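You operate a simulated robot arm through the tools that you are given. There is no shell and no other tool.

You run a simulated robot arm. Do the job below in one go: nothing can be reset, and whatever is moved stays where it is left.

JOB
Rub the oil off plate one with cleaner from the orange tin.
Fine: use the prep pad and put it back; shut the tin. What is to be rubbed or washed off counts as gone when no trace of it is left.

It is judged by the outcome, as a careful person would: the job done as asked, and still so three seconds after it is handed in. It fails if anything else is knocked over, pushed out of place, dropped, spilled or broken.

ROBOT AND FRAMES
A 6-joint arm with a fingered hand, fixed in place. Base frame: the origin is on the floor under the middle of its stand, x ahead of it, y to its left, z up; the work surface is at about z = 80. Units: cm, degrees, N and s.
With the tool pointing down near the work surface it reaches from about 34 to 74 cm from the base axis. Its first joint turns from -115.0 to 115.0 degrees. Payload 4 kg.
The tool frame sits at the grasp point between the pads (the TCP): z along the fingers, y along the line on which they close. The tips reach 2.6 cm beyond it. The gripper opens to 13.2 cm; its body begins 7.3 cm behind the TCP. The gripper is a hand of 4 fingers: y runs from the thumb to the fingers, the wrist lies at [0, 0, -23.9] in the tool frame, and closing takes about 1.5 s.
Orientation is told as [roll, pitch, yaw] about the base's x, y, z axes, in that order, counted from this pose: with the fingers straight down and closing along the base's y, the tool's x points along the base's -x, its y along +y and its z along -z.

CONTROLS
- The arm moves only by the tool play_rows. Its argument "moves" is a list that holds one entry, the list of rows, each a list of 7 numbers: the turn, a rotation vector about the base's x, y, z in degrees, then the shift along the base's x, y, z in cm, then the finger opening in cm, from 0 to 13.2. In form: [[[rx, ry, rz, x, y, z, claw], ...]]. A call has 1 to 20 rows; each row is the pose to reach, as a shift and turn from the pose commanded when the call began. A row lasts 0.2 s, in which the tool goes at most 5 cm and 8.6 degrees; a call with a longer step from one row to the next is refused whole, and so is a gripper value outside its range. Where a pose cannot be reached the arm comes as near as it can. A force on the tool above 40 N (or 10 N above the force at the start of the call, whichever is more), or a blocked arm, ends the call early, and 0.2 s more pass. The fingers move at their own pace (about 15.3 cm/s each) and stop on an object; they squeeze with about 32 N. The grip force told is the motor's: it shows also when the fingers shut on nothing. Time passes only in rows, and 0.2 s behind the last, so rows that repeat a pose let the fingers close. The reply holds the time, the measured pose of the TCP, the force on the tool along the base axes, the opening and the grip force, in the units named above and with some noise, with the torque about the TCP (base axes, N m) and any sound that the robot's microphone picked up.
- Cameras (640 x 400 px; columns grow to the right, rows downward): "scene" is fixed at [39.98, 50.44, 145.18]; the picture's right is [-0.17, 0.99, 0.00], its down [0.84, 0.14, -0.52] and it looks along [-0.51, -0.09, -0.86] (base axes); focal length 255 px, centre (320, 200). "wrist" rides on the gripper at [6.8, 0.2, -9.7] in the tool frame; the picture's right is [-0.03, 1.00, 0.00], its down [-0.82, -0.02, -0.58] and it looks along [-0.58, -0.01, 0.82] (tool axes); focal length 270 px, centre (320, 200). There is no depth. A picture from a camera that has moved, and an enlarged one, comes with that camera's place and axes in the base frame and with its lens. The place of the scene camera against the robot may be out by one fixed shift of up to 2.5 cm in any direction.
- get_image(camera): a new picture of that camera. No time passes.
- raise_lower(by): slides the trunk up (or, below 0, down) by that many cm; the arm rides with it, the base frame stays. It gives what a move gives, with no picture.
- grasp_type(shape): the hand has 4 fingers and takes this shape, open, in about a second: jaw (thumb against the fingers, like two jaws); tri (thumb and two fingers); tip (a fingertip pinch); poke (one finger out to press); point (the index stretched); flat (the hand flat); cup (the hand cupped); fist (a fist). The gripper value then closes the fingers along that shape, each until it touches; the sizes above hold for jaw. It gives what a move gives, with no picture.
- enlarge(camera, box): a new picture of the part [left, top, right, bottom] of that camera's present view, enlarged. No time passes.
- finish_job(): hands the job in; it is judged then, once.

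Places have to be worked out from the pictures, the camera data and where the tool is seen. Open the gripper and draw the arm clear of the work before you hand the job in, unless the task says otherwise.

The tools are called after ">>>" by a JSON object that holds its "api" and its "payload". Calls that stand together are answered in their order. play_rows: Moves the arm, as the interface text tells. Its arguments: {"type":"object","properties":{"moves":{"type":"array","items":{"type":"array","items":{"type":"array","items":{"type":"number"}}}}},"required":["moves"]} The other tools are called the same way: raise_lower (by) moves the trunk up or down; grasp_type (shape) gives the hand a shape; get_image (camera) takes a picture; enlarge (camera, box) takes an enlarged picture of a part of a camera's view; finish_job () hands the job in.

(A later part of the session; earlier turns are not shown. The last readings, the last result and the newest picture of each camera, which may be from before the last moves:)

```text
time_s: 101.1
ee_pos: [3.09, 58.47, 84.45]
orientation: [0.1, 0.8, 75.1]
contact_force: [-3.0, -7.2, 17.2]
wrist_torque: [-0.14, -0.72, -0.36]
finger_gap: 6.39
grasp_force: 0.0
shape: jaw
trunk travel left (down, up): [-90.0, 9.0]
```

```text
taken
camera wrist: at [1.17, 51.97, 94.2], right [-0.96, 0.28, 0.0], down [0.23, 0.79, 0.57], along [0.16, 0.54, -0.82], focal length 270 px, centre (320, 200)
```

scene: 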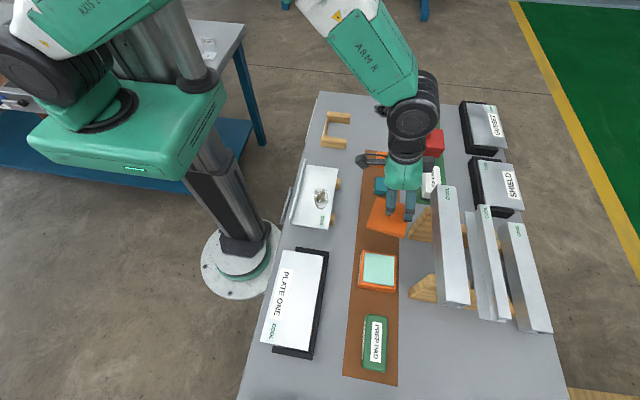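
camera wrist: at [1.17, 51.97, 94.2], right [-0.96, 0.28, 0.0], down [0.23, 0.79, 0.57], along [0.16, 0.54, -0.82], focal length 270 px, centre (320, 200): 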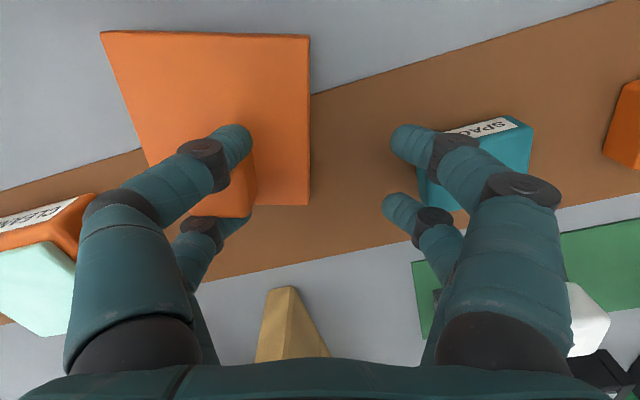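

The lid lies flat, aligned with the hand, at 17 N. I pull along the hand's axis now.

>>> {"api": "play_rows", "payload": {"moves": [[[0, 0, 0, 0.29, -0.08, 0, 6.5], [0, 0, 0, 0.58, -0.16, 0, 6.5], [0, 0, 0, 0.87, -0.23, 0, 6.5], [0, 0, 0, 1.16, -0.31, 0, 6.5], [0, 0, 0, 1.45, -0.39, 0, 6.5], [0, 0, 0, 1.45, -0.39, 0, 6.5]]]}}

>>> {"api": "get_image", "payload": {"camera": "wrist"}}

```text
time_s: 102.5
ee_pos: [4.58, 58.13, 84.47]
orientation: [-0.1, 0.8, 75.0]
contact_force: [-9.0, 0.9, 16.3]
wrist_torque: [0.05, -0.63, -0.1]
finger_gap: 5.73
grasp_force: 0.0
shape: jaw
trunk travel left (down, up): [-90.0, 9.0]
```

```text
taken
camera wrist: at [2.58, 51.66, 94.18], right [-0.96, 0.28, 0.0], down [0.23, 0.79, 0.57], along [0.16, 0.54, -0.82], focal length 270 px, centre (320, 200)
```

wrist: 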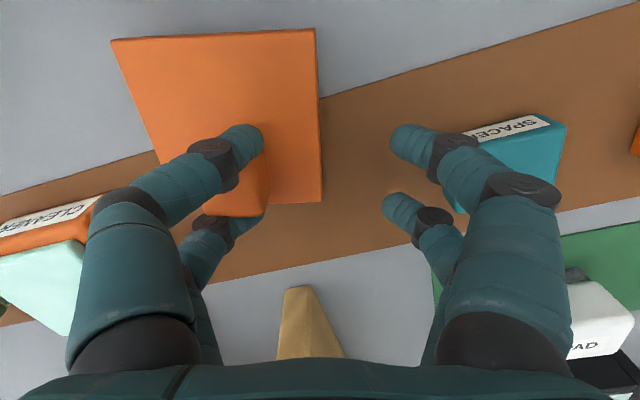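

Still held with over 9 N of friction. Next approach: pin the lid with the −x fingertips, keep the arm still, and let the finger motors push the +x pair off. First I lift, turn back to yaw 90 and centre in the free space.

>>> {"api": "play_rows", "payload": {"moves": [[[0, 0, 0, 0, 0, 0.5, 6.5], [0, 0, 0, 0, 0, 1.2, 6.5], [0, 0, 5, 0.5, 0, 1.2, 6.5], [0, 0, 10, 1, 0, 1.2, 6.5], [0, 0, 15, 1.5, 0.2, 1.2, 6.5], [0, 0, 15, 2.4, 0.4, 1.2, 6.5], [0, 0, 15, 2.4, 0.4, 1.2, 6.5]]]}}

>>> {"api": "get_image", "payload": {"camera": "wrist"}}

>>> {"api": "enlarge", "payload": {"camera": "scene", "box": [340, 170, 430, 260]}}

```text
time_s: 104.1
ee_pos: [6.95, 58.48, 85.53]
orientation: [-0.1, 0.9, 90.1]
contact_force: [-0.1, -0.1, 0.7]
wrist_torque: [-0.02, 0.01, -0.05]
finger_gap: 6.36
grasp_force: 0.0
shape: jaw
trunk travel left (down, up): [-90.0, 9.0]
```

```text
taken
camera wrist: at [6.78, 51.84, 95.29], right [-1.0, 0.03, 0.0], down [0.02, 0.83, 0.56], along [0.01, 0.56, -0.83], focal length 270 px, centre (320, 200)
```

wrist: 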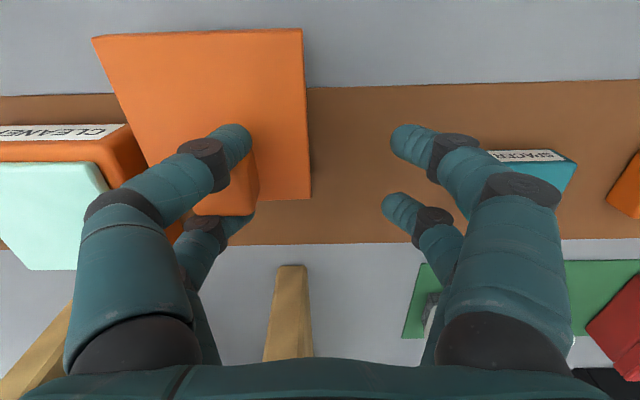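

```text
4.44 times, centred on (385, 215) of scene
camera zoom: at [39.98, 50.44, 145.18], right [-0.17, 0.99, 0.0], down [0.84, 0.14, -0.52], along [-0.51, -0.09, -0.86], focal length 1133 px, centre (31, 133)
```

zoom: 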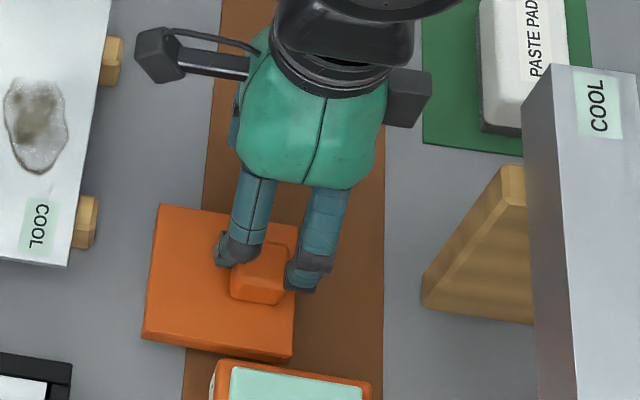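

The lid hangs flat and aligned. I move it away from the tin and spacer, then close to a 1 cm gap so the −x fingertips come over the lid.

>>> {"api": "play_rows", "payload": {"moves": [[[0, 0, 0, -1, -0.5, 0, 6.5], [0, 0, 0, -2, -1, 0, 6.5], [0, 0, 0, -3, -1.5, 0, 6.5], [0, 0, 0, -3, -1.5, 0, 5], [0, 0, 0, -3, -1.5, 0, 3.5], [0, 0, 0, -3, -1.5, 0, 2.2], [0, 0, 0, -3, -1.5, 0, 1.2], [0, 0, 0, -3, -1.5, 0, 1.2]]]}}

>>> {"api": "get_image", "payload": {"camera": "wrist"}}

>>> {"api": "enlarge", "payload": {"camera": "scene", "box": [340, 170, 430, 260]}}

```text
time_s: 105.9
ee_pos: [3.9, 57.0, 85.67]
orientation: [0.1, 0.9, 90.0]
contact_force: [0.0, 0.0, -1.0]
wrist_torque: [0.01, 0.04, 0.02]
finger_gap: 0.57
grasp_force: 31.9
shape: jaw
trunk travel left (down, up): [-90.0, 9.0]
```

```text
taken
camera wrist: at [3.78, 50.28, 95.29], right [-1.0, 0.03, 0.0], down [0.02, 0.83, 0.56], along [0.01, 0.56, -0.83], focal length 270 px, centre (320, 200)
```

wrist: 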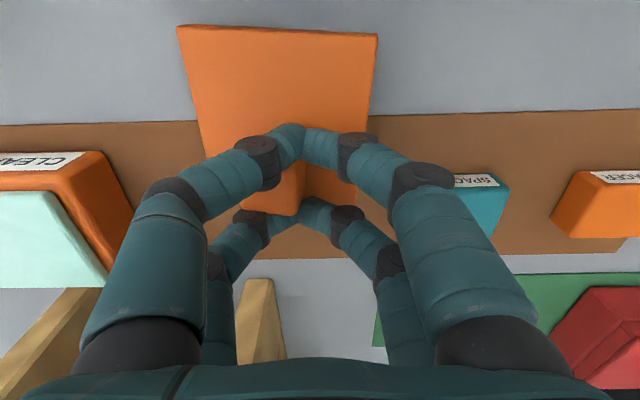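

```text
4.44 times, centred on (385, 215) of scene
camera zoom: at [39.98, 50.44, 145.18], right [-0.17, 0.99, 0.0], down [0.84, 0.14, -0.52], along [-0.51, -0.09, -0.86], focal length 1133 px, centre (31, 133)
```

zoom: 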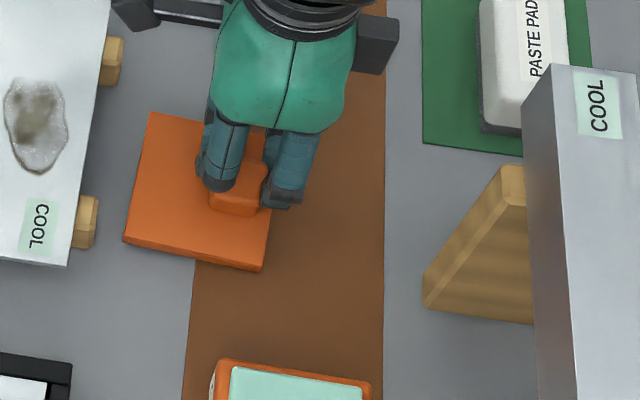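

The fingertips meet at the knob's −x face. I open slightly to 1.4, tilt so the −x fingertips are lowest, and lower until they pin the lid.

>>> {"api": "play_rows", "payload": {"moves": [[[0, 0, 0, 0, 0, 0, 1.4], [0, -4, 0, 0, 0, 0, 1.4], [0, -8, 0, 0, 0, -0.2, 1.4], [0, -12, 0, 0, 0, -0.5, 1.4], [0, -12, 0, 0, 0, -0.8, 1.4], [0, -12, 0, 0, 0, -1.0, 1.4]]]}}

>>> {"api": "get_image", "payload": {"camera": "wrist"}}

>>> {"api": "enlarge", "payload": {"camera": "scene", "box": [340, 170, 430, 260]}}

```text
time_s: 107.3
ee_pos: [4.09, 56.93, 84.5]
orientation: [-12.0, 0.8, 89.9]
contact_force: [-0.8, -0.3, 3.6]
wrist_torque: [0.06, 0.08, 0.04]
finger_gap: 1.34
grasp_force: 0.0
shape: jaw
trunk travel left (down, up): [-90.0, 9.0]
```

```text
taken
camera wrist: at [1.8, 50.32, 94.05], right [-0.98, 0.03, -0.21], down [-0.1, 0.82, 0.56], along [0.19, 0.56, -0.8], focal length 270 px, centre (320, 200)
```

wrist: 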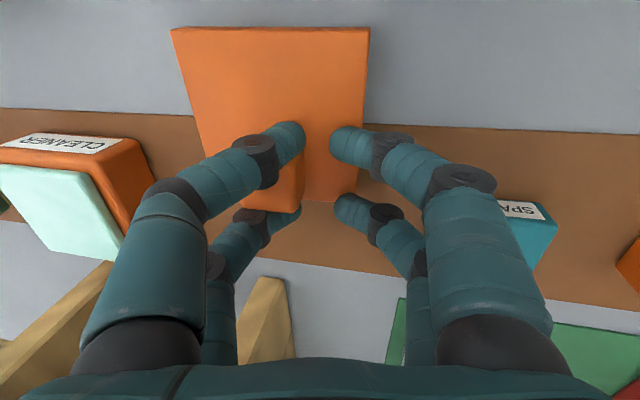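

```text
4.44 times, centred on (385, 215) of scene
camera zoom: at [39.98, 50.44, 145.18], right [-0.17, 0.99, 0.0], down [0.84, 0.14, -0.52], along [-0.51, -0.09, -0.86], focal length 1133 px, centre (31, 133)
```

zoom: 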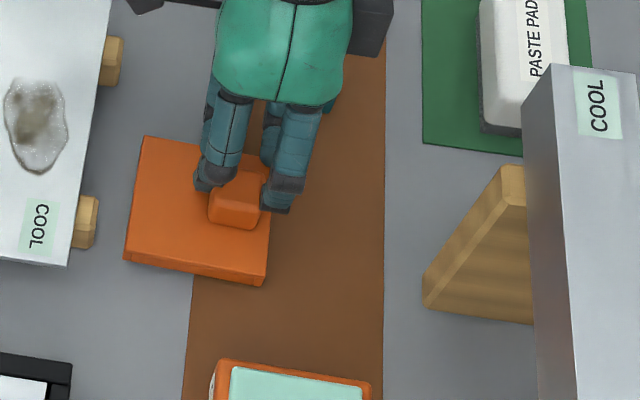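

The −x tips are over the lid with light contact. I lower further to build the pinning force.

>>> {"api": "play_rows", "payload": {"moves": [[[0, 0, 0, 0, 0, -0.12, 1.4], [0, 0, 0, 0, 0, -0.24, 1.4], [0, 0, 0, 0, 0, -0.36, 1.4], [0, 0, 0, 0, 0, -0.36, 1.4]]]}}

```text
time_s: 108.3
ee_pos: [4.0, 56.97, 84.36]
orientation: [-12.1, 0.8, 89.8]
contact_force: [1.6, -0.5, 13.9]
wrist_torque: [0.27, 0.15, -0.01]
finger_gap: 1.53
grasp_force: 0.0
shape: jaw
trunk travel left (down, up): [-90.0, 9.0]
```

>>> {"api": "play_rows", "payload": {"moves": [[[0, 0, 0, 0, 0, -0.12, 1.4], [0, 0, 0, 0, 0, -0.25, 1.4], [0, 0, 0, 0, 0, -0.25, 1.4]]]}}

```text
time_s: 109.1
ee_pos: [4.34, 56.92, 84.03]
orientation: [-12.0, 0.9, 89.8]
contact_force: [15.5, -0.8, 24.0]
wrist_torque: [0.17, -0.69, 0.04]
finger_gap: 1.1
grasp_force: 20.9
shape: jaw
trunk travel left (down, up): [-90.0, 9.0]
```

The pressure is at 24 N. With the arm still, I now command a fast opening so the finger motors drive the pair off the knob.

>>> {"api": "play_rows", "payload": {"moves": [[[0, 0, 0, 0, 0, 0, 4], [0, 0, 0, 0, 0, 0, 8], [0, 0, 0, 0, 0, 0, 9], [0, 0, 0, 0, 0, 0, 9]]]}}

>>> {"api": "get_image", "payload": {"camera": "wrist"}}

>>> {"api": "enlarge", "payload": {"camera": "scene", "box": [340, 170, 430, 260]}}

```text
time_s: 110.1
ee_pos: [3.99, 56.73, 83.89]
orientation: [-11.9, 0.8, 89.7]
contact_force: [1.6, -1.0, 8.9]
wrist_torque: [0.07, 0.03, 0.0]
finger_gap: 8.69
grasp_force: 0.0
shape: jaw
trunk travel left (down, up): [-90.0, 9.0]
```

```text
taken
camera wrist: at [1.75, 50.24, 93.4], right [-0.98, 0.03, -0.21], down [-0.1, 0.83, 0.56], along [0.19, 0.56, -0.8], focal length 270 px, centre (320, 200)
```

wrist: 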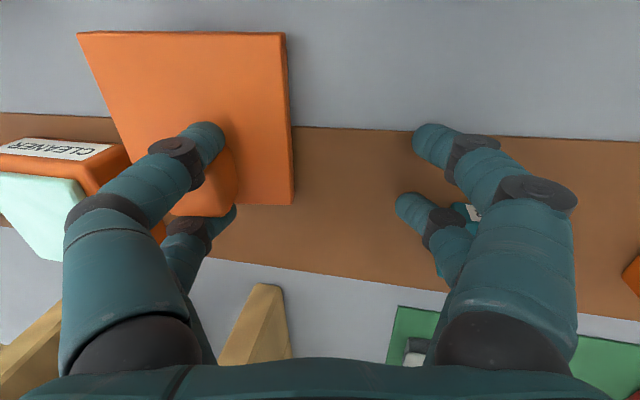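

```text
4.44 times, centred on (385, 215) of scene
camera zoom: at [39.98, 50.44, 145.18], right [-0.17, 0.99, 0.0], down [0.84, 0.14, -0.52], along [-0.51, -0.09, -0.86], focal length 1133 px, centre (31, 133)
```

zoom: 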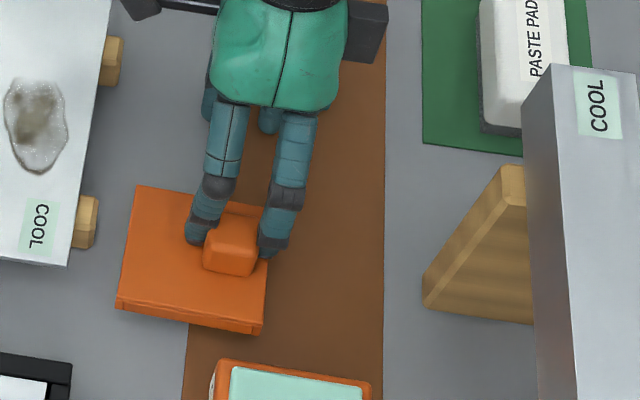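

Progress: the fingertips slid about 0.7 cm outward on the knob. I raise the hand gently to see whether the lid is released now.

>>> {"api": "play_rows", "payload": {"moves": [[[0, 0, 0, 0, 0, 0.2, 9], [0, 0, 0, 0, 0, 0.4, 9], [0, 0, 0, 0, 0, 0.7, 9], [0, 0, 0, 0, 0, 1.0, 9], [0, 0, 0, 0, 0, 1.0, 9]]]}}

>>> {"api": "get_image", "payload": {"camera": "wrist"}}

>>> {"api": "enlarge", "payload": {"camera": "scene", "box": [340, 170, 430, 260]}}

```text
time_s: 111.3
ee_pos: [3.96, 56.84, 84.91]
orientation: [-12.0, 0.9, 89.7]
contact_force: [-0.2, 0.7, -0.4]
wrist_torque: [0.0, 0.06, -0.02]
finger_gap: 9.0
grasp_force: 0.1
shape: jaw
trunk travel left (down, up): [-90.0, 9.0]
```

```text
taken
camera wrist: at [1.76, 50.27, 94.41], right [-0.98, 0.03, -0.21], down [-0.1, 0.83, 0.56], along [0.19, 0.56, -0.8], focal length 270 px, centre (320, 200)
```

wrist: 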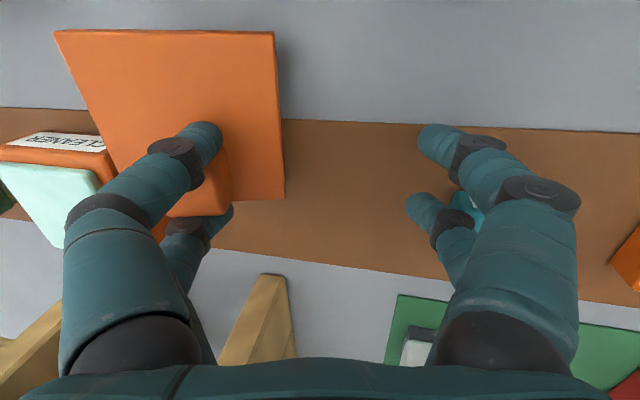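

```text
4.44 times, centred on (385, 215) of scene
camera zoom: at [39.98, 50.44, 145.18], right [-0.17, 0.99, 0.0], down [0.84, 0.14, -0.52], along [-0.51, -0.09, -0.86], focal length 1133 px, centre (31, 133)
```

zoom: 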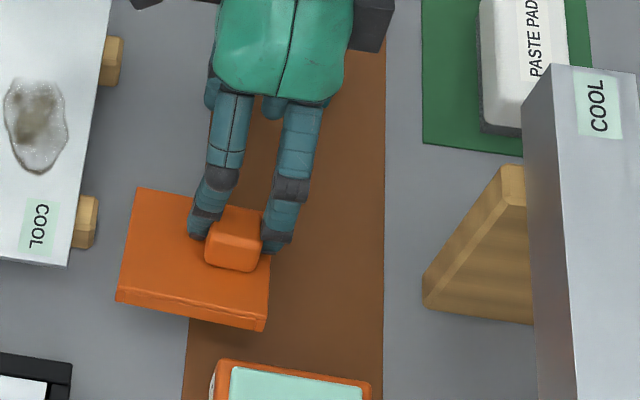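

While the pin held, the lid stayed put and the fingers slid about 0.6 cm — so the method works while the −x tips stay on the lid. I repeat it: lift, close to 1.8 (not touching the knob), tilt a bit more and set down.

>>> {"api": "play_rows", "payload": {"moves": [[[0, 0, 0, 0, 0, 0.6, 9], [0, 0, 0, 0, 0, 0.6, 7], [0, 0, 0, 0, 0, 0.6, 5], [0, 0, 0, 0, 0, 0.6, 3.2], [0, 0, 0, 0, 0, 0.6, 1.9], [0, 0, 0, 0, 0, 0.6, 1.9], [0, -4, 0, 0, 0, 0.4, 1.9], [0, -4, 0, 0, 0, 0, 1.9], [0, -4, 0, 0, 0, -0.3, 1.9]]]}}

>>> {"api": "get_image", "payload": {"camera": "wrist"}}

```text
time_s: 113.3
ee_pos: [4.01, 56.93, 84.74]
orientation: [-16.0, 0.9, 89.7]
contact_force: [0.2, -0.3, -0.1]
wrist_torque: [0.01, 0.01, 0.02]
finger_gap: 1.27
grasp_force: 31.6
shape: jaw
trunk travel left (down, up): [-90.0, 9.0]
```

```text
taken
camera wrist: at [1.09, 50.3, 93.91], right [-0.96, 0.03, -0.28], down [-0.13, 0.83, 0.55], along [0.24, 0.56, -0.79], focal length 270 px, centre (320, 200)
```

wrist: 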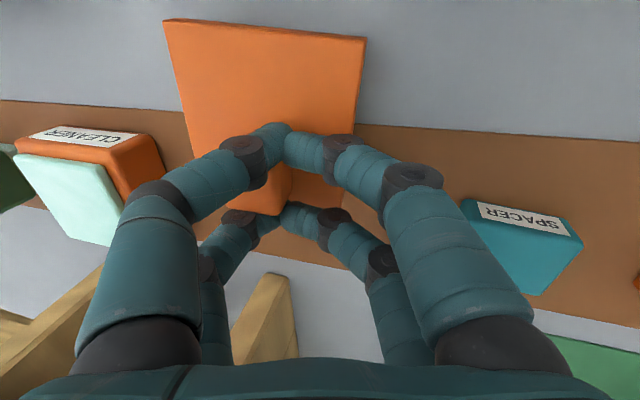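

The −x fingertips now rest right beside the knob, well inside the lid's edge, which is even better for pinning. I lower to build up the pinning force.

>>> {"api": "play_rows", "payload": {"moves": [[[0, 0, 0, 0, 0, -0.15, 1.2], [0, 0, 0, 0, 0, -0.3, 1.2], [0, 0, 0, 0, 0, -0.42, 1.2], [0, 0, 0, 0, 0, -0.42, 1.2]]]}}

>>> {"api": "get_image", "payload": {"camera": "wrist"}}

```text
time_s: 114.3
ee_pos: [3.87, 57.04, 84.25]
orientation: [-16.0, 0.8, 89.8]
contact_force: [0.6, -0.6, 3.6]
wrist_torque: [0.11, 0.04, 0.0]
finger_gap: 1.06
grasp_force: 0.2
shape: jaw
trunk travel left (down, up): [-90.0, 9.0]
```

```text
taken
camera wrist: at [1.03, 50.28, 93.58], right [-0.96, 0.03, -0.28], down [-0.13, 0.82, 0.55], along [0.24, 0.56, -0.79], focal length 270 px, centre (320, 200)
```

wrist: 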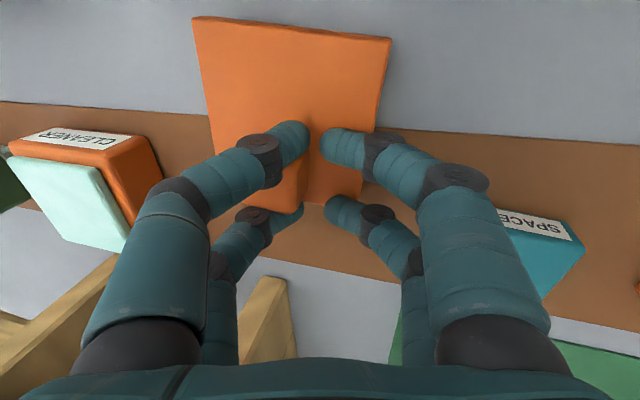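

Good position: the −x tips are about 1 cm inside the lid's edge. I lower further to reach about 22 N.

>>> {"api": "play_rows", "payload": {"moves": [[[0, 0, 0, 0, 0, -0.1, 1.2], [0, 0, 0, 0, 0, -0.2, 1.2], [0, 0, 0, 0, 0, -0.3, 1.2], [0, 0, 0, 0, 0, -0.3, 1.2]]]}}

```text
time_s: 115.3
ee_pos: [3.88, 56.92, 84.01]
orientation: [-16.0, 0.6, 89.6]
contact_force: [-1.8, -3.2, 20.0]
wrist_torque: [0.36, -0.11, -0.03]
finger_gap: 1.2
grasp_force: 0.1
shape: jaw
trunk travel left (down, up): [-90.0, 9.0]
```

The pin carries about 20 N. I open fast while letting the arm follow slowly in +x, so the −x tips stay on the lid longer.

>>> {"api": "play_rows", "payload": {"moves": [[[0, 0, 0, 0.2, 0, -0.05, 2.6], [0, 0, 0, 0.5, 0, -0.1, 4.2], [0, 0, 0, 0.8, 0, -0.1, 5.8], [0, 0, 0, 1.1, 0, -0.1, 7.2], [0, 0, 0, 1.1, 0, -0.1, 7.2]]]}}

>>> {"api": "get_image", "payload": {"camera": "wrist"}}

>>> {"api": "enlarge", "payload": {"camera": "scene", "box": [340, 170, 430, 260]}}

```text
time_s: 116.5
ee_pos: [5.16, 56.86, 83.93]
orientation: [-16.1, 0.9, 89.8]
contact_force: [1.2, -3.6, 11.0]
wrist_torque: [-0.04, 0.16, 0.07]
finger_gap: 6.8
grasp_force: 0.0
shape: jaw
trunk travel left (down, up): [-90.0, 9.0]
```

```text
taken
camera wrist: at [2.25, 50.15, 93.16], right [-0.96, 0.03, -0.28], down [-0.13, 0.83, 0.55], along [0.24, 0.56, -0.79], focal length 270 px, centre (320, 200)
```

wrist: 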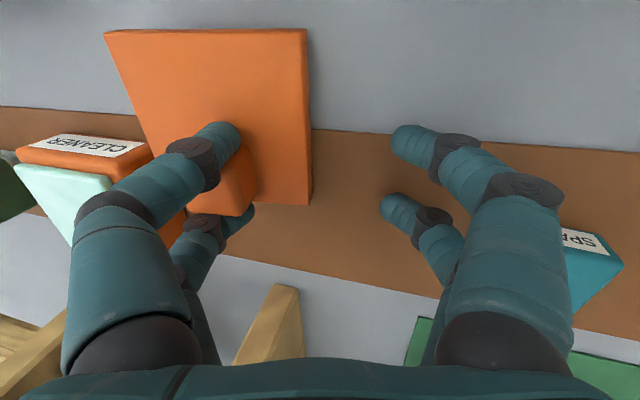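

```text
4.44 times, centred on (385, 215) of scene
camera zoom: at [39.98, 50.44, 145.18], right [-0.17, 0.99, 0.0], down [0.84, 0.14, -0.52], along [-0.51, -0.09, -0.86], focal length 1133 px, centre (31, 133)
```

zoom: 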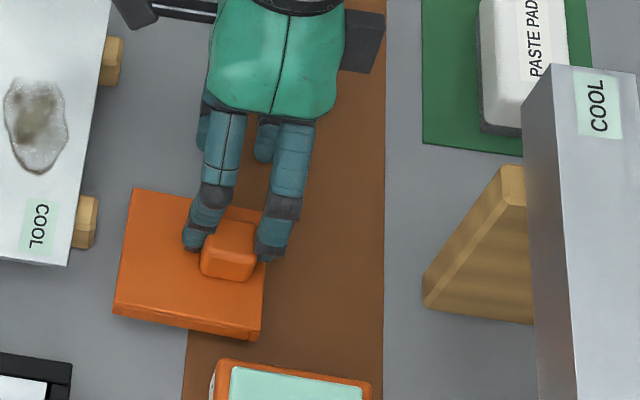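

The fingertips have now slid about 0.75 cm outward. I repeat: lift, level the hand, close gently to 2 cm without touching the knob.

>>> {"api": "play_rows", "payload": {"moves": [[[0, 0, 0, 0, 0, 0.6, 7.2], [0, 5, 0, 0, 0, 1.2, 7.2], [0, 10, 0, -0.4, 0, 1.4, 7.2], [0, 16, 0, -0.8, 0, 1.4, 7.2], [0, 16, 0, -1.1, 0, 1.4, 6], [0, 16, 0, -1.1, 0, 1.4, 4.5], [0, 16, 0, -1.1, 0, 1.4, 3.2], [0, 16, 0, -1.1, 0, 1.4, 2.2], [0, 16, 0, -1.1, 0, 1.4, 2.2]]]}}

>>> {"api": "get_image", "payload": {"camera": "wrist"}}

```text
time_s: 118.5
ee_pos: [3.78, 56.97, 85.19]
orientation: [0.1, 0.9, 90.0]
contact_force: [1.0, 0.0, 0.8]
wrist_torque: [0.01, -0.12, -0.05]
finger_gap: 2.24
grasp_force: 0.1
shape: jaw
trunk travel left (down, up): [-90.0, 9.0]
```

```text
taken
camera wrist: at [3.73, 50.31, 94.94], right [-1.0, 0.03, 0.0], down [0.02, 0.83, 0.56], along [0.01, 0.56, -0.83], focal length 270 px, centre (320, 200)
```

wrist: 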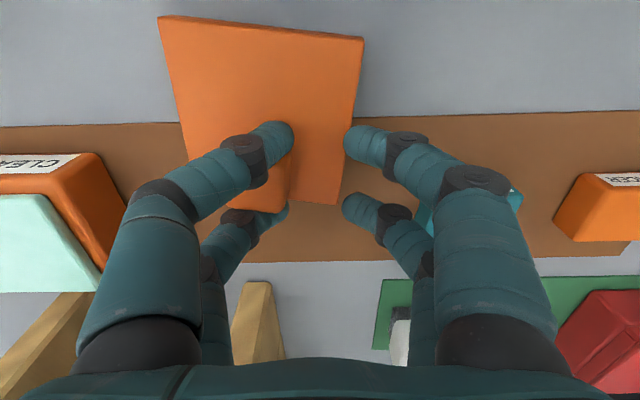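

The fingers seat inward easily but resist outward, so I'll instead pin the lid with the −x tips and lift the +x pair off the knob vertically by rotating the hand about those tips. First I set the lid down flat and close to 1.2.

>>> {"api": "play_rows", "payload": {"moves": [[[0, 0, 0, 0, 0, -0.3, 2.2], [0, 0, 0, 0, 0, -0.5, 2.2], [0, 0, 0, 0, 0, -0.65, 2.2], [0, 0, 0, 0, 0, -0.65, 1.6], [0, 0, 0, 0, 0, -0.65, 1.2], [0, 0, 0, 0, 0, -0.65, 1.2]]]}}

>>> {"api": "get_image", "payload": {"camera": "wrist"}}

```text
time_s: 119.9
ee_pos: [3.99, 57.02, 84.69]
orientation: [0.1, 0.6, 90.0]
contact_force: [6.0, 0.5, 16.7]
wrist_torque: [-0.23, -0.51, 0.03]
finger_gap: 1.39
grasp_force: 0.1
shape: jaw
trunk travel left (down, up): [-90.0, 9.0]
```

```text
taken
camera wrist: at [3.81, 50.27, 94.41], right [-1.0, 0.03, 0.0], down [0.02, 0.82, 0.57], along [0.01, 0.57, -0.82], focal length 270 px, centre (320, 200)
```

wrist: 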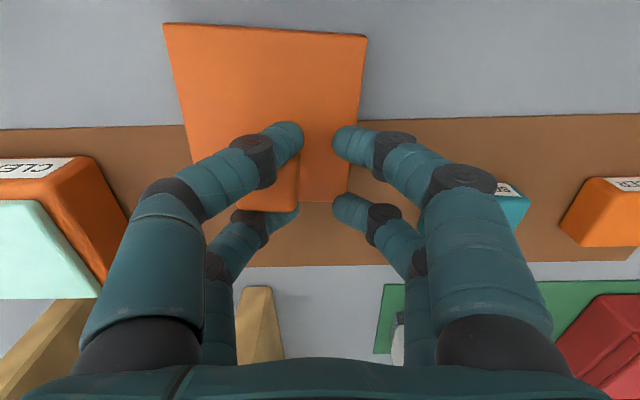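

The lid is pressed flat with 17 N. Now I rotate the hand about the −x fingertips to raise the +x pair.

>>> {"api": "play_rows", "payload": {"moves": [[[0, -5, 0, -0.24, 0, 0.07, 1.2], [0, -10, 0, -0.48, 0, 0.14, 1.2], [0, -15, 0, -0.72, 0, 0.2, 1.2], [0, -15, 0, -0.72, 0, 0.2, 1.2]]]}}

>>> {"api": "get_image", "payload": {"camera": "wrist"}}

```text
time_s: 120.9
ee_pos: [3.2, 57.02, 84.63]
orientation: [-15.0, 0.9, 89.7]
contact_force: [0.0, 0.0, -0.2]
wrist_torque: [0.0, 0.08, -0.02]
finger_gap: 1.18
grasp_force: 0.1
shape: jaw
trunk travel left (down, up): [-90.0, 9.0]
```

```text
taken
camera wrist: at [0.46, 50.34, 94.01], right [-0.97, 0.03, -0.26], down [-0.13, 0.83, 0.55], along [0.23, 0.56, -0.79], focal length 270 px, centre (320, 200)
```

wrist: 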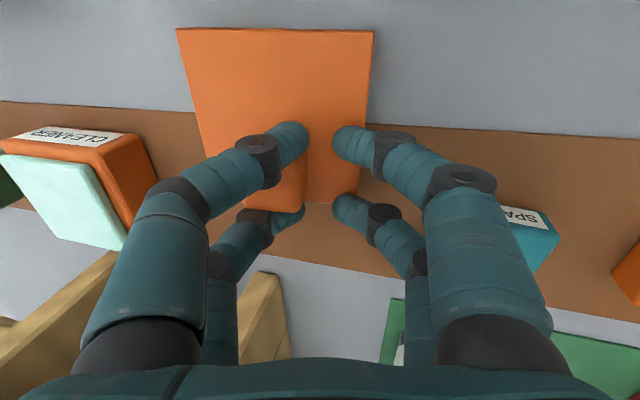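

>>> {"api": "play_rows", "payload": {"moves": [[[0, 0, 0, 0, 0, -0.15, 1.2], [0, 0, 0, 0, 0, -0.3, 1.2], [0, 0, 0, 0, 0, -0.45, 1.2], [0, 0, 0, 0, 0, -0.45, 1.2]]]}}

>>> {"api": "get_image", "payload": {"camera": "wrist"}}

>>> {"api": "enlarge", "payload": {"camera": "scene", "box": [340, 170, 430, 260]}}

```text
time_s: 121.9
ee_pos: [3.23, 56.97, 84.37]
orientation: [-15.0, 0.7, 89.7]
contact_force: [-1.9, 0.3, 12.2]
wrist_torque: [0.06, 0.28, -0.02]
finger_gap: 1.3
grasp_force: 0.0
shape: jaw
trunk travel left (down, up): [-90.0, 9.0]
```

```text
taken
camera wrist: at [0.45, 50.3, 93.73], right [-0.97, 0.03, -0.26], down [-0.13, 0.82, 0.55], along [0.23, 0.57, -0.79], focal length 270 px, centre (320, 200)
```

wrist: 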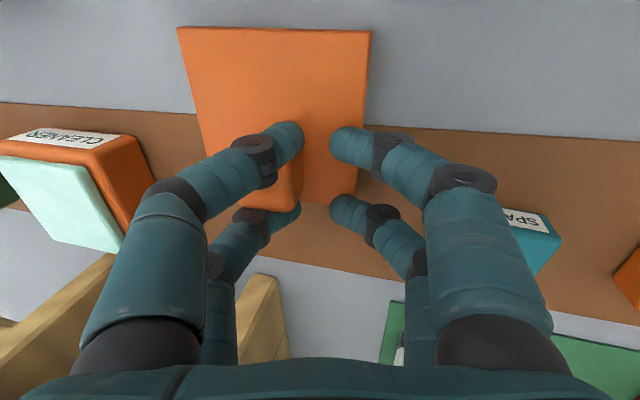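

```text
4.44 times, centred on (385, 215) of scene
camera zoom: at [39.98, 50.44, 145.18], right [-0.17, 0.99, 0.0], down [0.84, 0.14, -0.52], along [-0.51, -0.09, -0.86], focal length 1133 px, centre (31, 133)
```

zoom: 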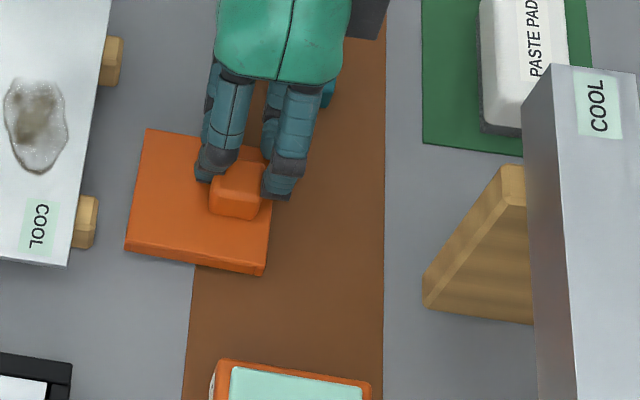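

The load (12 N) is on the −x tips. I continue rotating about them to −30°, keeping the pressure.

>>> {"api": "play_rows", "payload": {"moves": [[[0, -5, 0, -0.25, 0, 0, 1.3], [0, -10, 0, -0.5, 0, 0, 1.3], [0, -15, 0, -0.76, 0, 0, 1.3], [0, -15, 0, -0.76, 0, 0, 1.3]]]}}

>>> {"api": "get_image", "payload": {"camera": "wrist"}}

>>> {"api": "enlarge", "payload": {"camera": "scene", "box": [340, 170, 430, 260]}}

```text
time_s: 122.9
ee_pos: [2.54, 56.76, 84.34]
orientation: [-30.0, 0.9, 89.5]
contact_force: [-3.5, 2.0, 10.7]
wrist_torque: [-0.02, 0.26, 0.0]
finger_gap: 1.33
grasp_force: 0.1
shape: jaw
trunk travel left (down, up): [-90.0, 9.0]
```

```text
taken
camera wrist: at [-2.61, 50.24, 92.64], right [-0.86, 0.03, -0.5], down [-0.26, 0.83, 0.5], along [0.43, 0.56, -0.71], focal length 270 px, centre (320, 200)
```

wrist: 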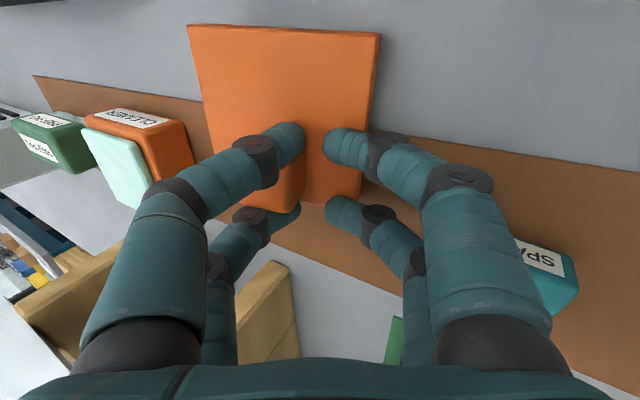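

```text
4.44 times, centred on (385, 215) of scene
camera zoom: at [39.98, 50.44, 145.18], right [-0.17, 0.99, 0.0], down [0.84, 0.14, -0.52], along [-0.51, -0.09, -0.86], focal length 1133 px, centre (31, 133)
```

zoom: 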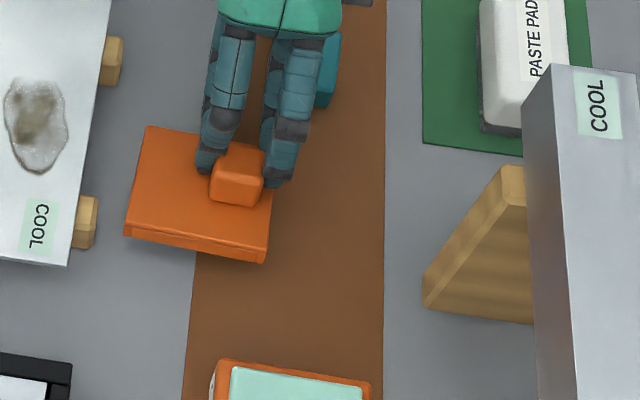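

The lid tilts with the hand, so the jam holds there too — but every closing showed the fingers slide easily inward (−x) along the knob. Since the finger shafts rise outward, moving the whole hand −x should let the knob pass out beneath the +x fingers; I level the hand and open to 4 first.

>>> {"api": "play_rows", "payload": {"moves": [[[0, 6, 0, 0.4, 0, 0.4, 1.5], [0, 12, 0, 0.8, 0, 0.8, 2], [0, 18, 0, 1.4, 0, 1.2, 2.5], [0, 24, 0, 2.2, 0, 1.4, 3], [0, 30, 0, 3, 0, 1.4, 3.5], [0, 30, 0, 3.8, 0, 1.4, 4], [0, 30, 0, 4.2, 0, 1.4, 4], [0, 30, 0, 4.2, 0, 1.4, 4]]]}}

>>> {"api": "get_image", "payload": {"camera": "wrist"}}

>>> {"api": "enlarge", "payload": {"camera": "scene", "box": [340, 170, 430, 260]}}

```text
time_s: 124.7
ee_pos: [6.8, 57.0, 85.71]
orientation: [0.1, 0.9, 90.0]
contact_force: [0.1, -0.3, -0.7]
wrist_torque: [-0.03, 0.04, 0.02]
finger_gap: 3.92
grasp_force: 0.2
shape: jaw
trunk travel left (down, up): [-90.0, 9.0]
```

```text
taken
camera wrist: at [6.55, 50.29, 95.45], right [-1.0, 0.03, 0.0], down [0.02, 0.83, 0.56], along [0.01, 0.56, -0.83], focal length 270 px, centre (320, 200)
```

wrist: 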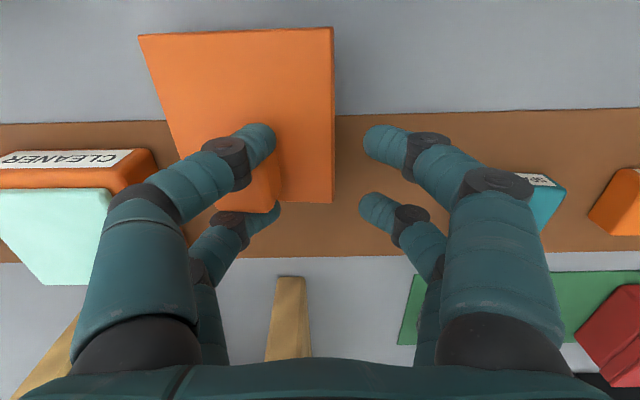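

```text
4.44 times, centred on (385, 215) of scene
camera zoom: at [39.98, 50.44, 145.18], right [-0.17, 0.99, 0.0], down [0.84, 0.14, -0.52], along [-0.51, -0.09, -0.86], focal length 1133 px, centre (31, 133)
```

zoom: 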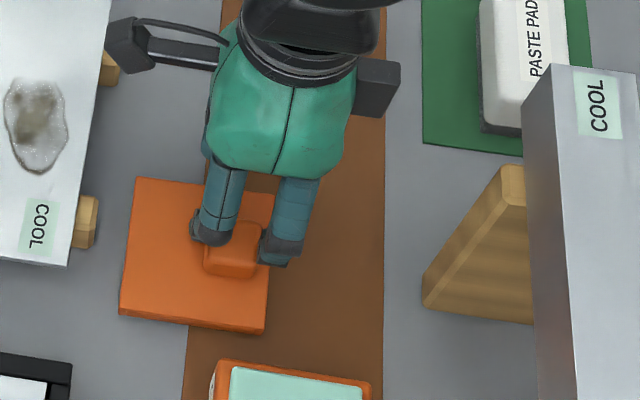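

The lid hangs aligned. I lower it to touch the mat lightly and then move the hand −x in small steps.

>>> {"api": "play_rows", "payload": {"moves": [[[0, 0, 0, 0, 0, -0.5, 4], [0, 0, 0, 0, 0, -0.9, 4], [0, 0, 0, 0, 0, -1.05, 4], [0, 0, 0, -0.3, 0, -1.1, 4], [0, 0, 0, -0.7, 0, -1.1, 4], [0, 0, 0, -1.1, 0, -1.1, 4], [0, 0, 0, -1.5, 0, -1.1, 4], [0, 0, 0, -1.5, 0, -1.1, 4]]]}}

>>> {"api": "get_image", "payload": {"camera": "wrist"}}

>>> {"api": "enlarge", "payload": {"camera": "scene", "box": [340, 170, 430, 260]}}

```text
time_s: 126.5
ee_pos: [5.34, 56.99, 84.57]
orientation: [0.0, 1.1, 90.0]
contact_force: [2.7, -0.8, 3.7]
wrist_torque: [0.02, -0.38, -0.06]
finger_gap: 1.58
grasp_force: 31.6
shape: jaw
trunk travel left (down, up): [-90.0, 9.0]
```

```text
taken
camera wrist: at [5.05, 50.26, 94.37], right [-1.0, 0.03, 0.0], down [0.02, 0.83, 0.56], along [0.01, 0.56, -0.83], focal length 270 px, centre (320, 200)
```

wrist: 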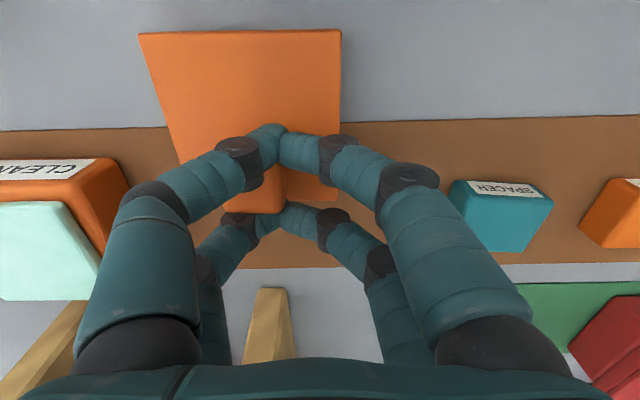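

```text
4.44 times, centred on (385, 215) of scene
camera zoom: at [39.98, 50.44, 145.18], right [-0.17, 0.99, 0.0], down [0.84, 0.14, -0.52], along [-0.51, -0.09, -0.86], focal length 1133 px, centre (31, 133)
```

zoom: 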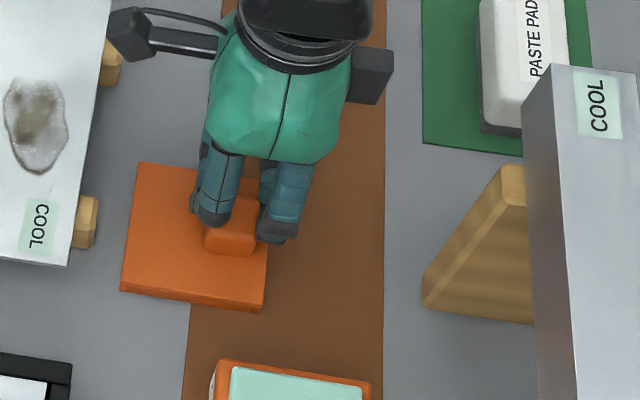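

A closing command under contact makes the hand squeeze automatically, so I must keep the opening command at maximum. I lift, move to a free place and open fully with the lid hanging.

>>> {"api": "play_rows", "payload": {"moves": [[[0, 0, 0, 0, 0, 0.6, 5], [0, 0, 0, -1, 0, 1.2, 6], [0, 0, 0, -2, -0.6, 1.3, 7.5], [0, 0, 0, -3, -1.2, 1.3, 9], [0, 0, 0, -3, -1.2, 1.3, 10.5], [0, 0, 0, -3, -1.2, 1.3, 12], [0, 0, 0, -3, -1.2, 1.3, 13.2], [0, 0, 0, -3, -1.2, 1.3, 13.2]]]}}

>>> {"api": "get_image", "payload": {"camera": "wrist"}}

>>> {"api": "enlarge", "payload": {"camera": "scene", "box": [340, 160, 430, 250]}}

```text
time_s: 128.3
ee_pos: [2.25, 55.93, 85.96]
orientation: [0.0, 0.9, 90.0]
contact_force: [-1.2, -0.4, 1.3]
wrist_torque: [0.05, -0.03, 0.02]
finger_gap: 13.16
grasp_force: 0.0
shape: jaw
trunk travel left (down, up): [-90.0, 9.0]
```

```text
taken
camera wrist: at [2.08, 49.21, 95.69], right [-1.0, 0.03, 0.0], down [0.02, 0.83, 0.56], along [0.01, 0.56, -0.83], focal length 270 px, centre (320, 200)
```

wrist: 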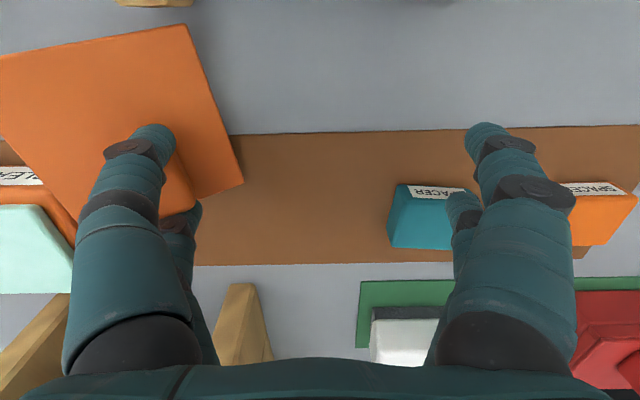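

```text
4.44 times, centred on (385, 205) of scene
camera zoom: at [39.98, 50.44, 145.18], right [-0.17, 0.99, 0.0], down [0.84, 0.14, -0.52], along [-0.51, -0.09, -0.86], focal length 1133 px, centre (31, 178)
```

zoom: 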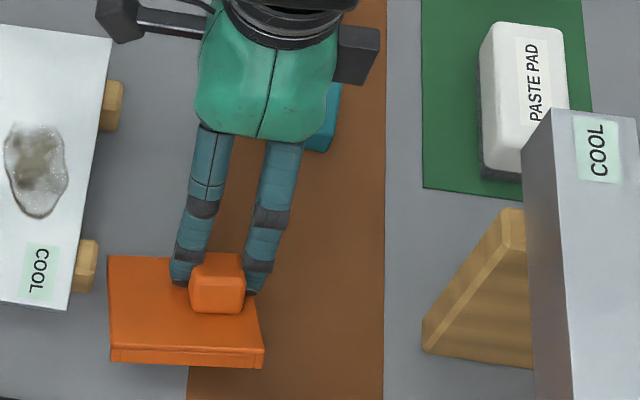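

The lid hangs at the fully opened fingers, close to a wood block and the −x fingers are near the spacer. I yaw the hand +8° to gain clearance on both, then lower the lid to the table.

>>> {"api": "play_rows", "payload": {"moves": [[[0, 0, 4, 0, 0, 0, 13.2], [0, 0, 8, 0, 0, 0, 13.2], [0, 0, 8, 0, 0, -0.4, 13.2], [0, 0, 8, 0, 0, -0.8, 13.2], [0, 0, 8, 0, 0, -1.1, 13.2], [0, 0, 8, 0, 0, -1.1, 13.2]]]}}

>>> {"api": "get_image", "payload": {"camera": "wrist"}}

>>> {"api": "enlarge", "payload": {"camera": "scene", "box": [340, 160, 430, 250]}}

```text
time_s: 129.7
ee_pos: [2.27, 55.73, 84.89]
orientation: [-0.1, 0.8, 98.0]
contact_force: [6.7, -4.5, 11.3]
wrist_torque: [0.02, -0.89, -0.38]
finger_gap: 13.19
grasp_force: 0.0
shape: jaw
trunk travel left (down, up): [-90.0, 9.0]
```

```text
taken
camera wrist: at [2.98, 49.09, 94.64], right [-0.99, -0.11, 0.0], down [-0.09, 0.82, 0.57], along [-0.06, 0.56, -0.82], focal length 270 px, centre (320, 200)
```

wrist: 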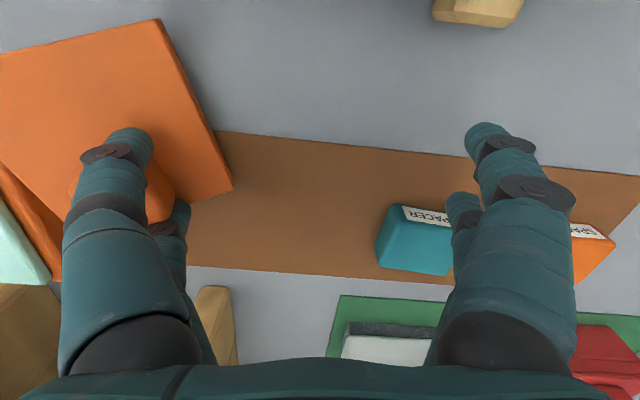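

```text
4.44 times, centred on (385, 205) of scene
camera zoom: at [39.98, 50.44, 145.18], right [-0.17, 0.99, 0.0], down [0.84, 0.14, -0.52], along [-0.51, -0.09, -0.86], focal length 1133 px, centre (31, 178)
```

zoom: 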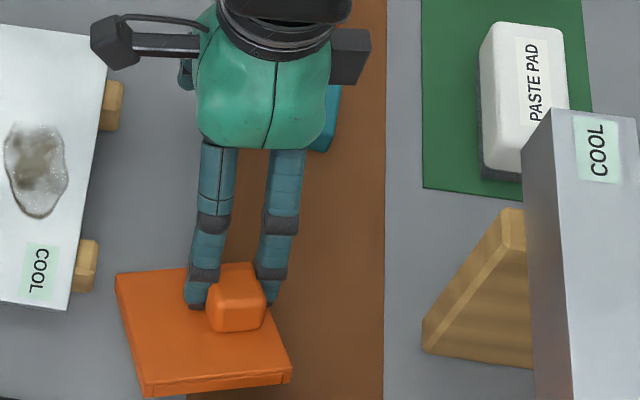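

The lid lies on the table with about 11 N. With the fingers nearly vertical in this open pose, I now move the hand back along its axis (−x) so the fingers slide off the knob's −x end.

>>> {"api": "play_rows", "payload": {"moves": [[[0, 0, 0, -0.4, -0.06, 0, 13.2], [0, 0, 0, -0.8, -0.11, 0, 13.2], [0, 0, 0, -1.2, -0.17, 0, 13.2], [0, 0, 0, -1.6, -0.22, 0, 13.2], [0, 0, 0, -2.0, -0.28, 0, 13.2], [0, 0, 0, -2.0, -0.28, 0, 13.2]]]}}

>>> {"api": "get_image", "payload": {"camera": "wrist"}}

>>> {"api": "enlarge", "payload": {"camera": "scene", "box": [340, 160, 430, 250]}}

```text
time_s: 131.1
ee_pos: [0.15, 55.28, 84.89]
orientation: [0.0, 0.8, 97.9]
contact_force: [1.7, -2.7, 3.7]
wrist_torque: [0.19, -0.27, -0.04]
finger_gap: 13.2
grasp_force: 0.0
shape: jaw
trunk travel left (down, up): [-90.0, 9.0]
```

```text
taken
camera wrist: at [0.92, 48.71, 94.59], right [-0.99, -0.11, 0.0], down [-0.09, 0.82, 0.57], along [-0.07, 0.56, -0.82], focal length 270 px, centre (320, 200)
```

wrist: 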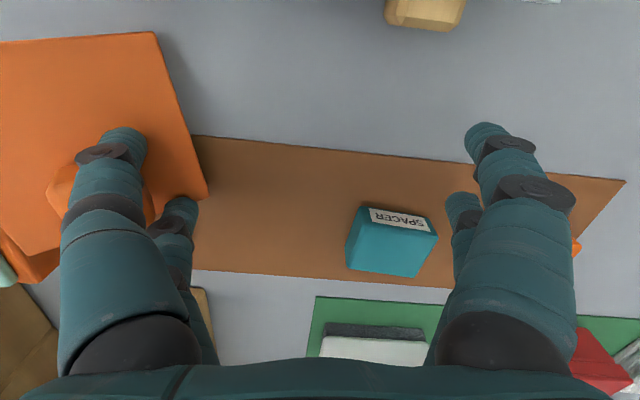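

```text
4.44 times, centred on (385, 205) of scene
camera zoom: at [39.98, 50.44, 145.18], right [-0.17, 0.99, 0.0], down [0.84, 0.14, -0.52], along [-0.51, -0.09, -0.86], focal length 1133 px, centre (31, 178)
```

zoom: 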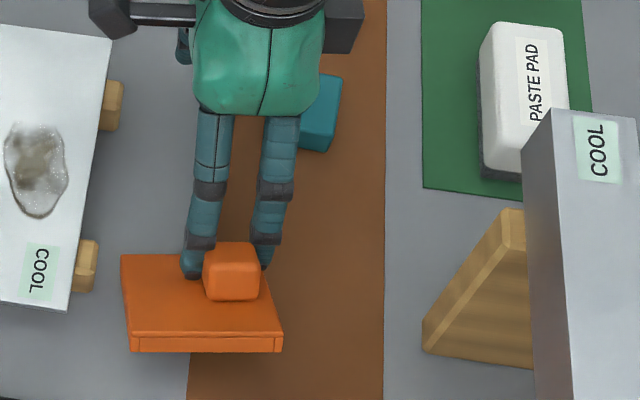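

The knob has shifted about 1 cm out of the fingers (visible further to +x). I continue in the same direction.

>>> {"api": "play_rows", "payload": {"moves": [[[0, 0, 0, -0.4, -0.06, -0.05, 13.2], [0, 0, 0, -0.8, -0.11, -0.05, 13.2], [0, 0, 0, -1.2, -0.17, -0.05, 13.2], [0, 0, 0, -1.6, -0.22, -0.05, 13.2], [0, 0, 0, -2.0, -0.28, -0.05, 13.2], [0, 0, 0, -2.0, -0.28, -0.05, 13.2]]]}}

>>> {"api": "get_image", "payload": {"camera": "wrist"}}

>>> {"api": "enlarge", "payload": {"camera": "scene", "box": [340, 150, 430, 240]}}

```text
time_s: 132.5
ee_pos: [-1.93, 55.17, 84.77]
orientation: [0.0, 0.8, 97.9]
contact_force: [0.1, 0.0, 0.1]
wrist_torque: [0.01, -0.01, -0.06]
finger_gap: 13.21
grasp_force: 0.1
shape: jaw
trunk travel left (down, up): [-90.0, 9.0]
```

```text
taken
camera wrist: at [-1.18, 48.57, 94.58], right [-0.99, -0.11, 0.0], down [-0.09, 0.82, 0.56], along [-0.06, 0.56, -0.83], focal length 270 px, centre (320, 200)
```

wrist: 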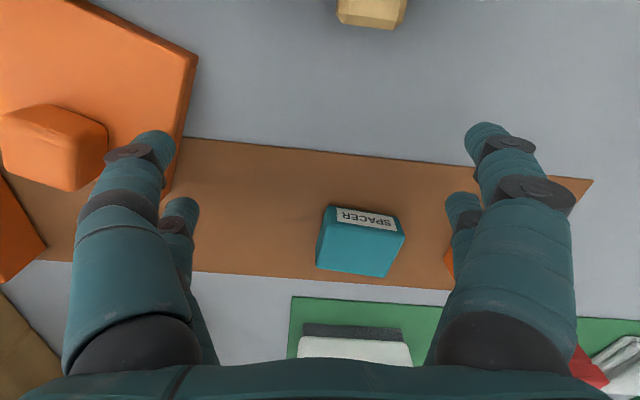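

```text
4.44 times, centred on (385, 195) of scene
camera zoom: at [39.98, 50.44, 145.18], right [-0.17, 0.99, 0.0], down [0.84, 0.14, -0.52], along [-0.51, -0.09, -0.86], focal length 1133 px, centre (31, 222)
```

zoom: 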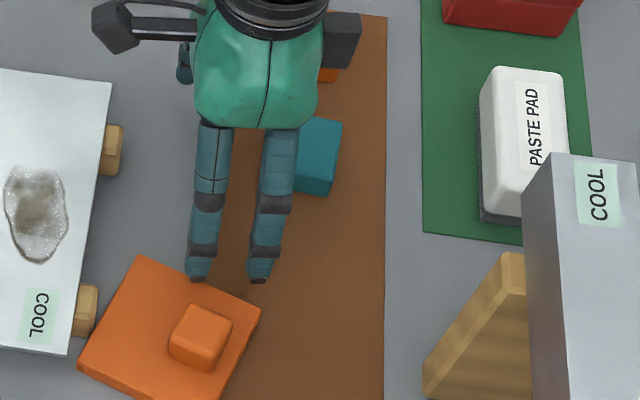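

The lid is free of the fingers and lying on the table. I raise the hand straight up and look at where the lid lies.

>>> {"api": "play_rows", "payload": {"moves": [[[0, 0, 0, 0, 0, 1, 13.2], [0, 0, 0, 0, 0, 4, 13.2], [0, 0, 0, 0, 0, 8, 13.2], [0, 0, 0, 0, 0, 12, 13.2], [0, 0, -8, 0, 0, 15, 13.2], [0, 0, -8, 0, 0, 15, 13.2]]]}}

>>> {"api": "get_image", "payload": {"camera": "wrist"}}

>>> {"api": "enlarge", "payload": {"camera": "scene", "box": [310, 150, 420, 260]}}

>>> {"api": "get_image", "payload": {"camera": "scene"}}

```text
time_s: 133.9
ee_pos: [-1.71, 55.29, 99.85]
orientation: [0.0, 0.9, 89.9]
contact_force: [-0.3, -0.4, 0.8]
wrist_torque: [0.01, 0.0, -0.01]
finger_gap: 13.19
grasp_force: 0.0
shape: jaw
trunk travel left (down, up): [-90.0, 9.0]
```

```text
taken
camera wrist: at [-1.92, 48.54, 109.55], right [-1.0, 0.03, 0.0], down [0.02, 0.83, 0.56], along [0.01, 0.56, -0.83], focal length 270 px, centre (320, 200)
```

wrist: 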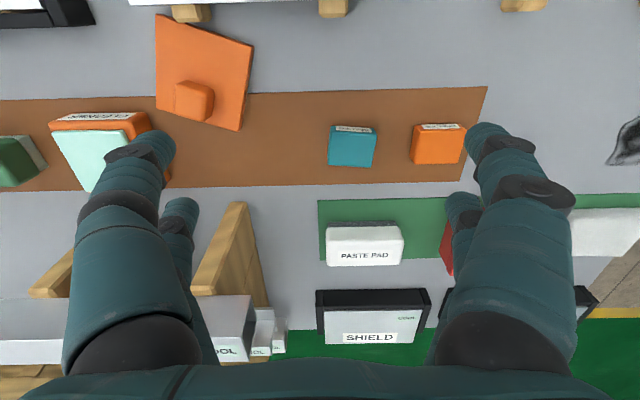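

```text
3.64 times, centred on (365, 205) of scene
camera zoom: at [39.98, 50.44, 145.18], right [-0.17, 0.99, 0.0], down [0.84, 0.14, -0.52], along [-0.51, -0.09, -0.86], focal length 927 px, centre (156, 182)
```

zoom: 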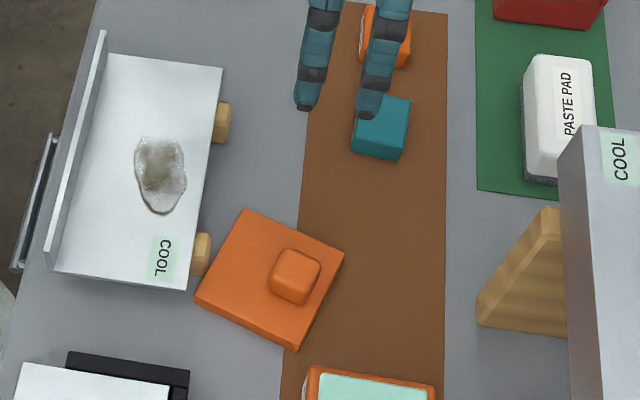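

```text
taken
```

scene: 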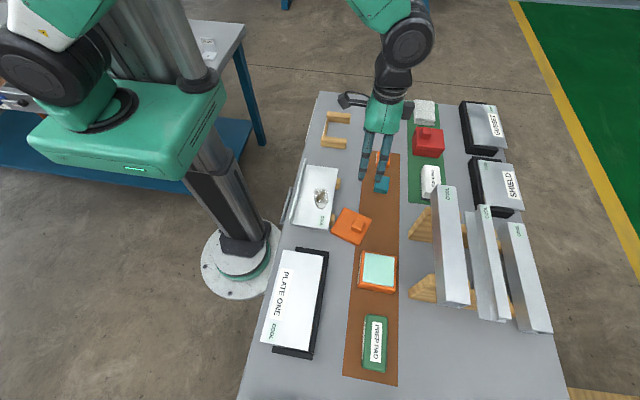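

The lid lies free at about (9.45, 52.9), turned about −19°, and nothing else moved. I'll now grip it by its two x′ edges: first I move above it, matching its yaw and levelling the hand.

>>> {"api": "play_rows", "payload": {"moves": [[[0.9, 0, 0, 3.5, -0.8, 0, 12], [0.9, 0, -6, 7.5, -1.6, 0, 12], [0.9, 0, -12, 10, -2.2, 0, 12], [0.9, 0, -19, 11.2, -2.44, 0, 12], [0.9, 0, -19, 11.2, -2.44, -3, 12], [0.9, 0, -19, 11.2, -2.44, -3, 12]]]}}

>>> {"api": "get_image", "payload": {"camera": "wrist"}}

>>> {"api": "enlarge", "payload": {"camera": "wrist", "box": [220, 40, 420, 200]}}

```text
time_s: 135.3
ee_pos: [9.27, 52.61, 96.76]
orientation: [0.2, 0.0, 70.9]
contact_force: [-0.1, 0.2, -0.4]
wrist_torque: [0.03, -0.01, -0.01]
finger_gap: 12.0
grasp_force: 0.1
shape: jaw
trunk travel left (down, up): [-90.0, 9.0]
```

```text
taken
camera wrist: at [6.91, 46.31, 106.36], right [-0.94, 0.35, 0.0], down [0.29, 0.76, 0.58], along [0.2, 0.54, -0.82], focal length 270 px, centre (320, 200)
```

wrist: 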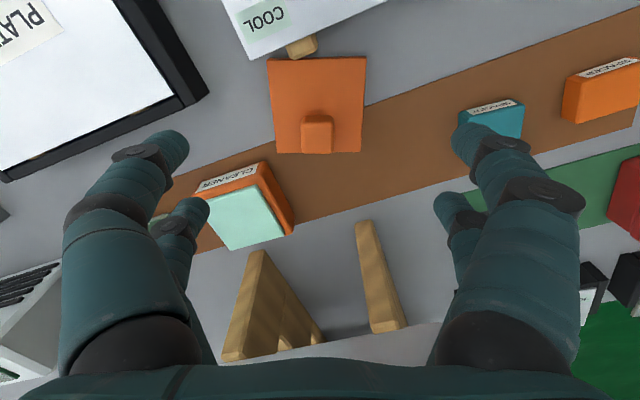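

```text
2.50 times, centred on (320, 120) of wrist
camera zoom: at [6.91, 46.31, 106.36], right [-0.94, 0.35, 0.0], down [0.29, 0.76, 0.58], along [0.2, 0.54, -0.82], focal length 676 px, centre (320, 400)
```

zoom: 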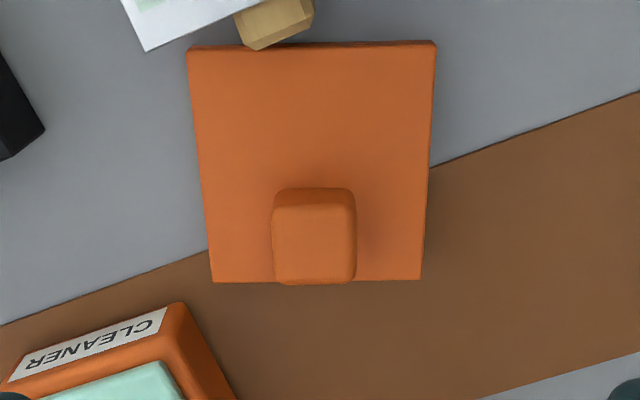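

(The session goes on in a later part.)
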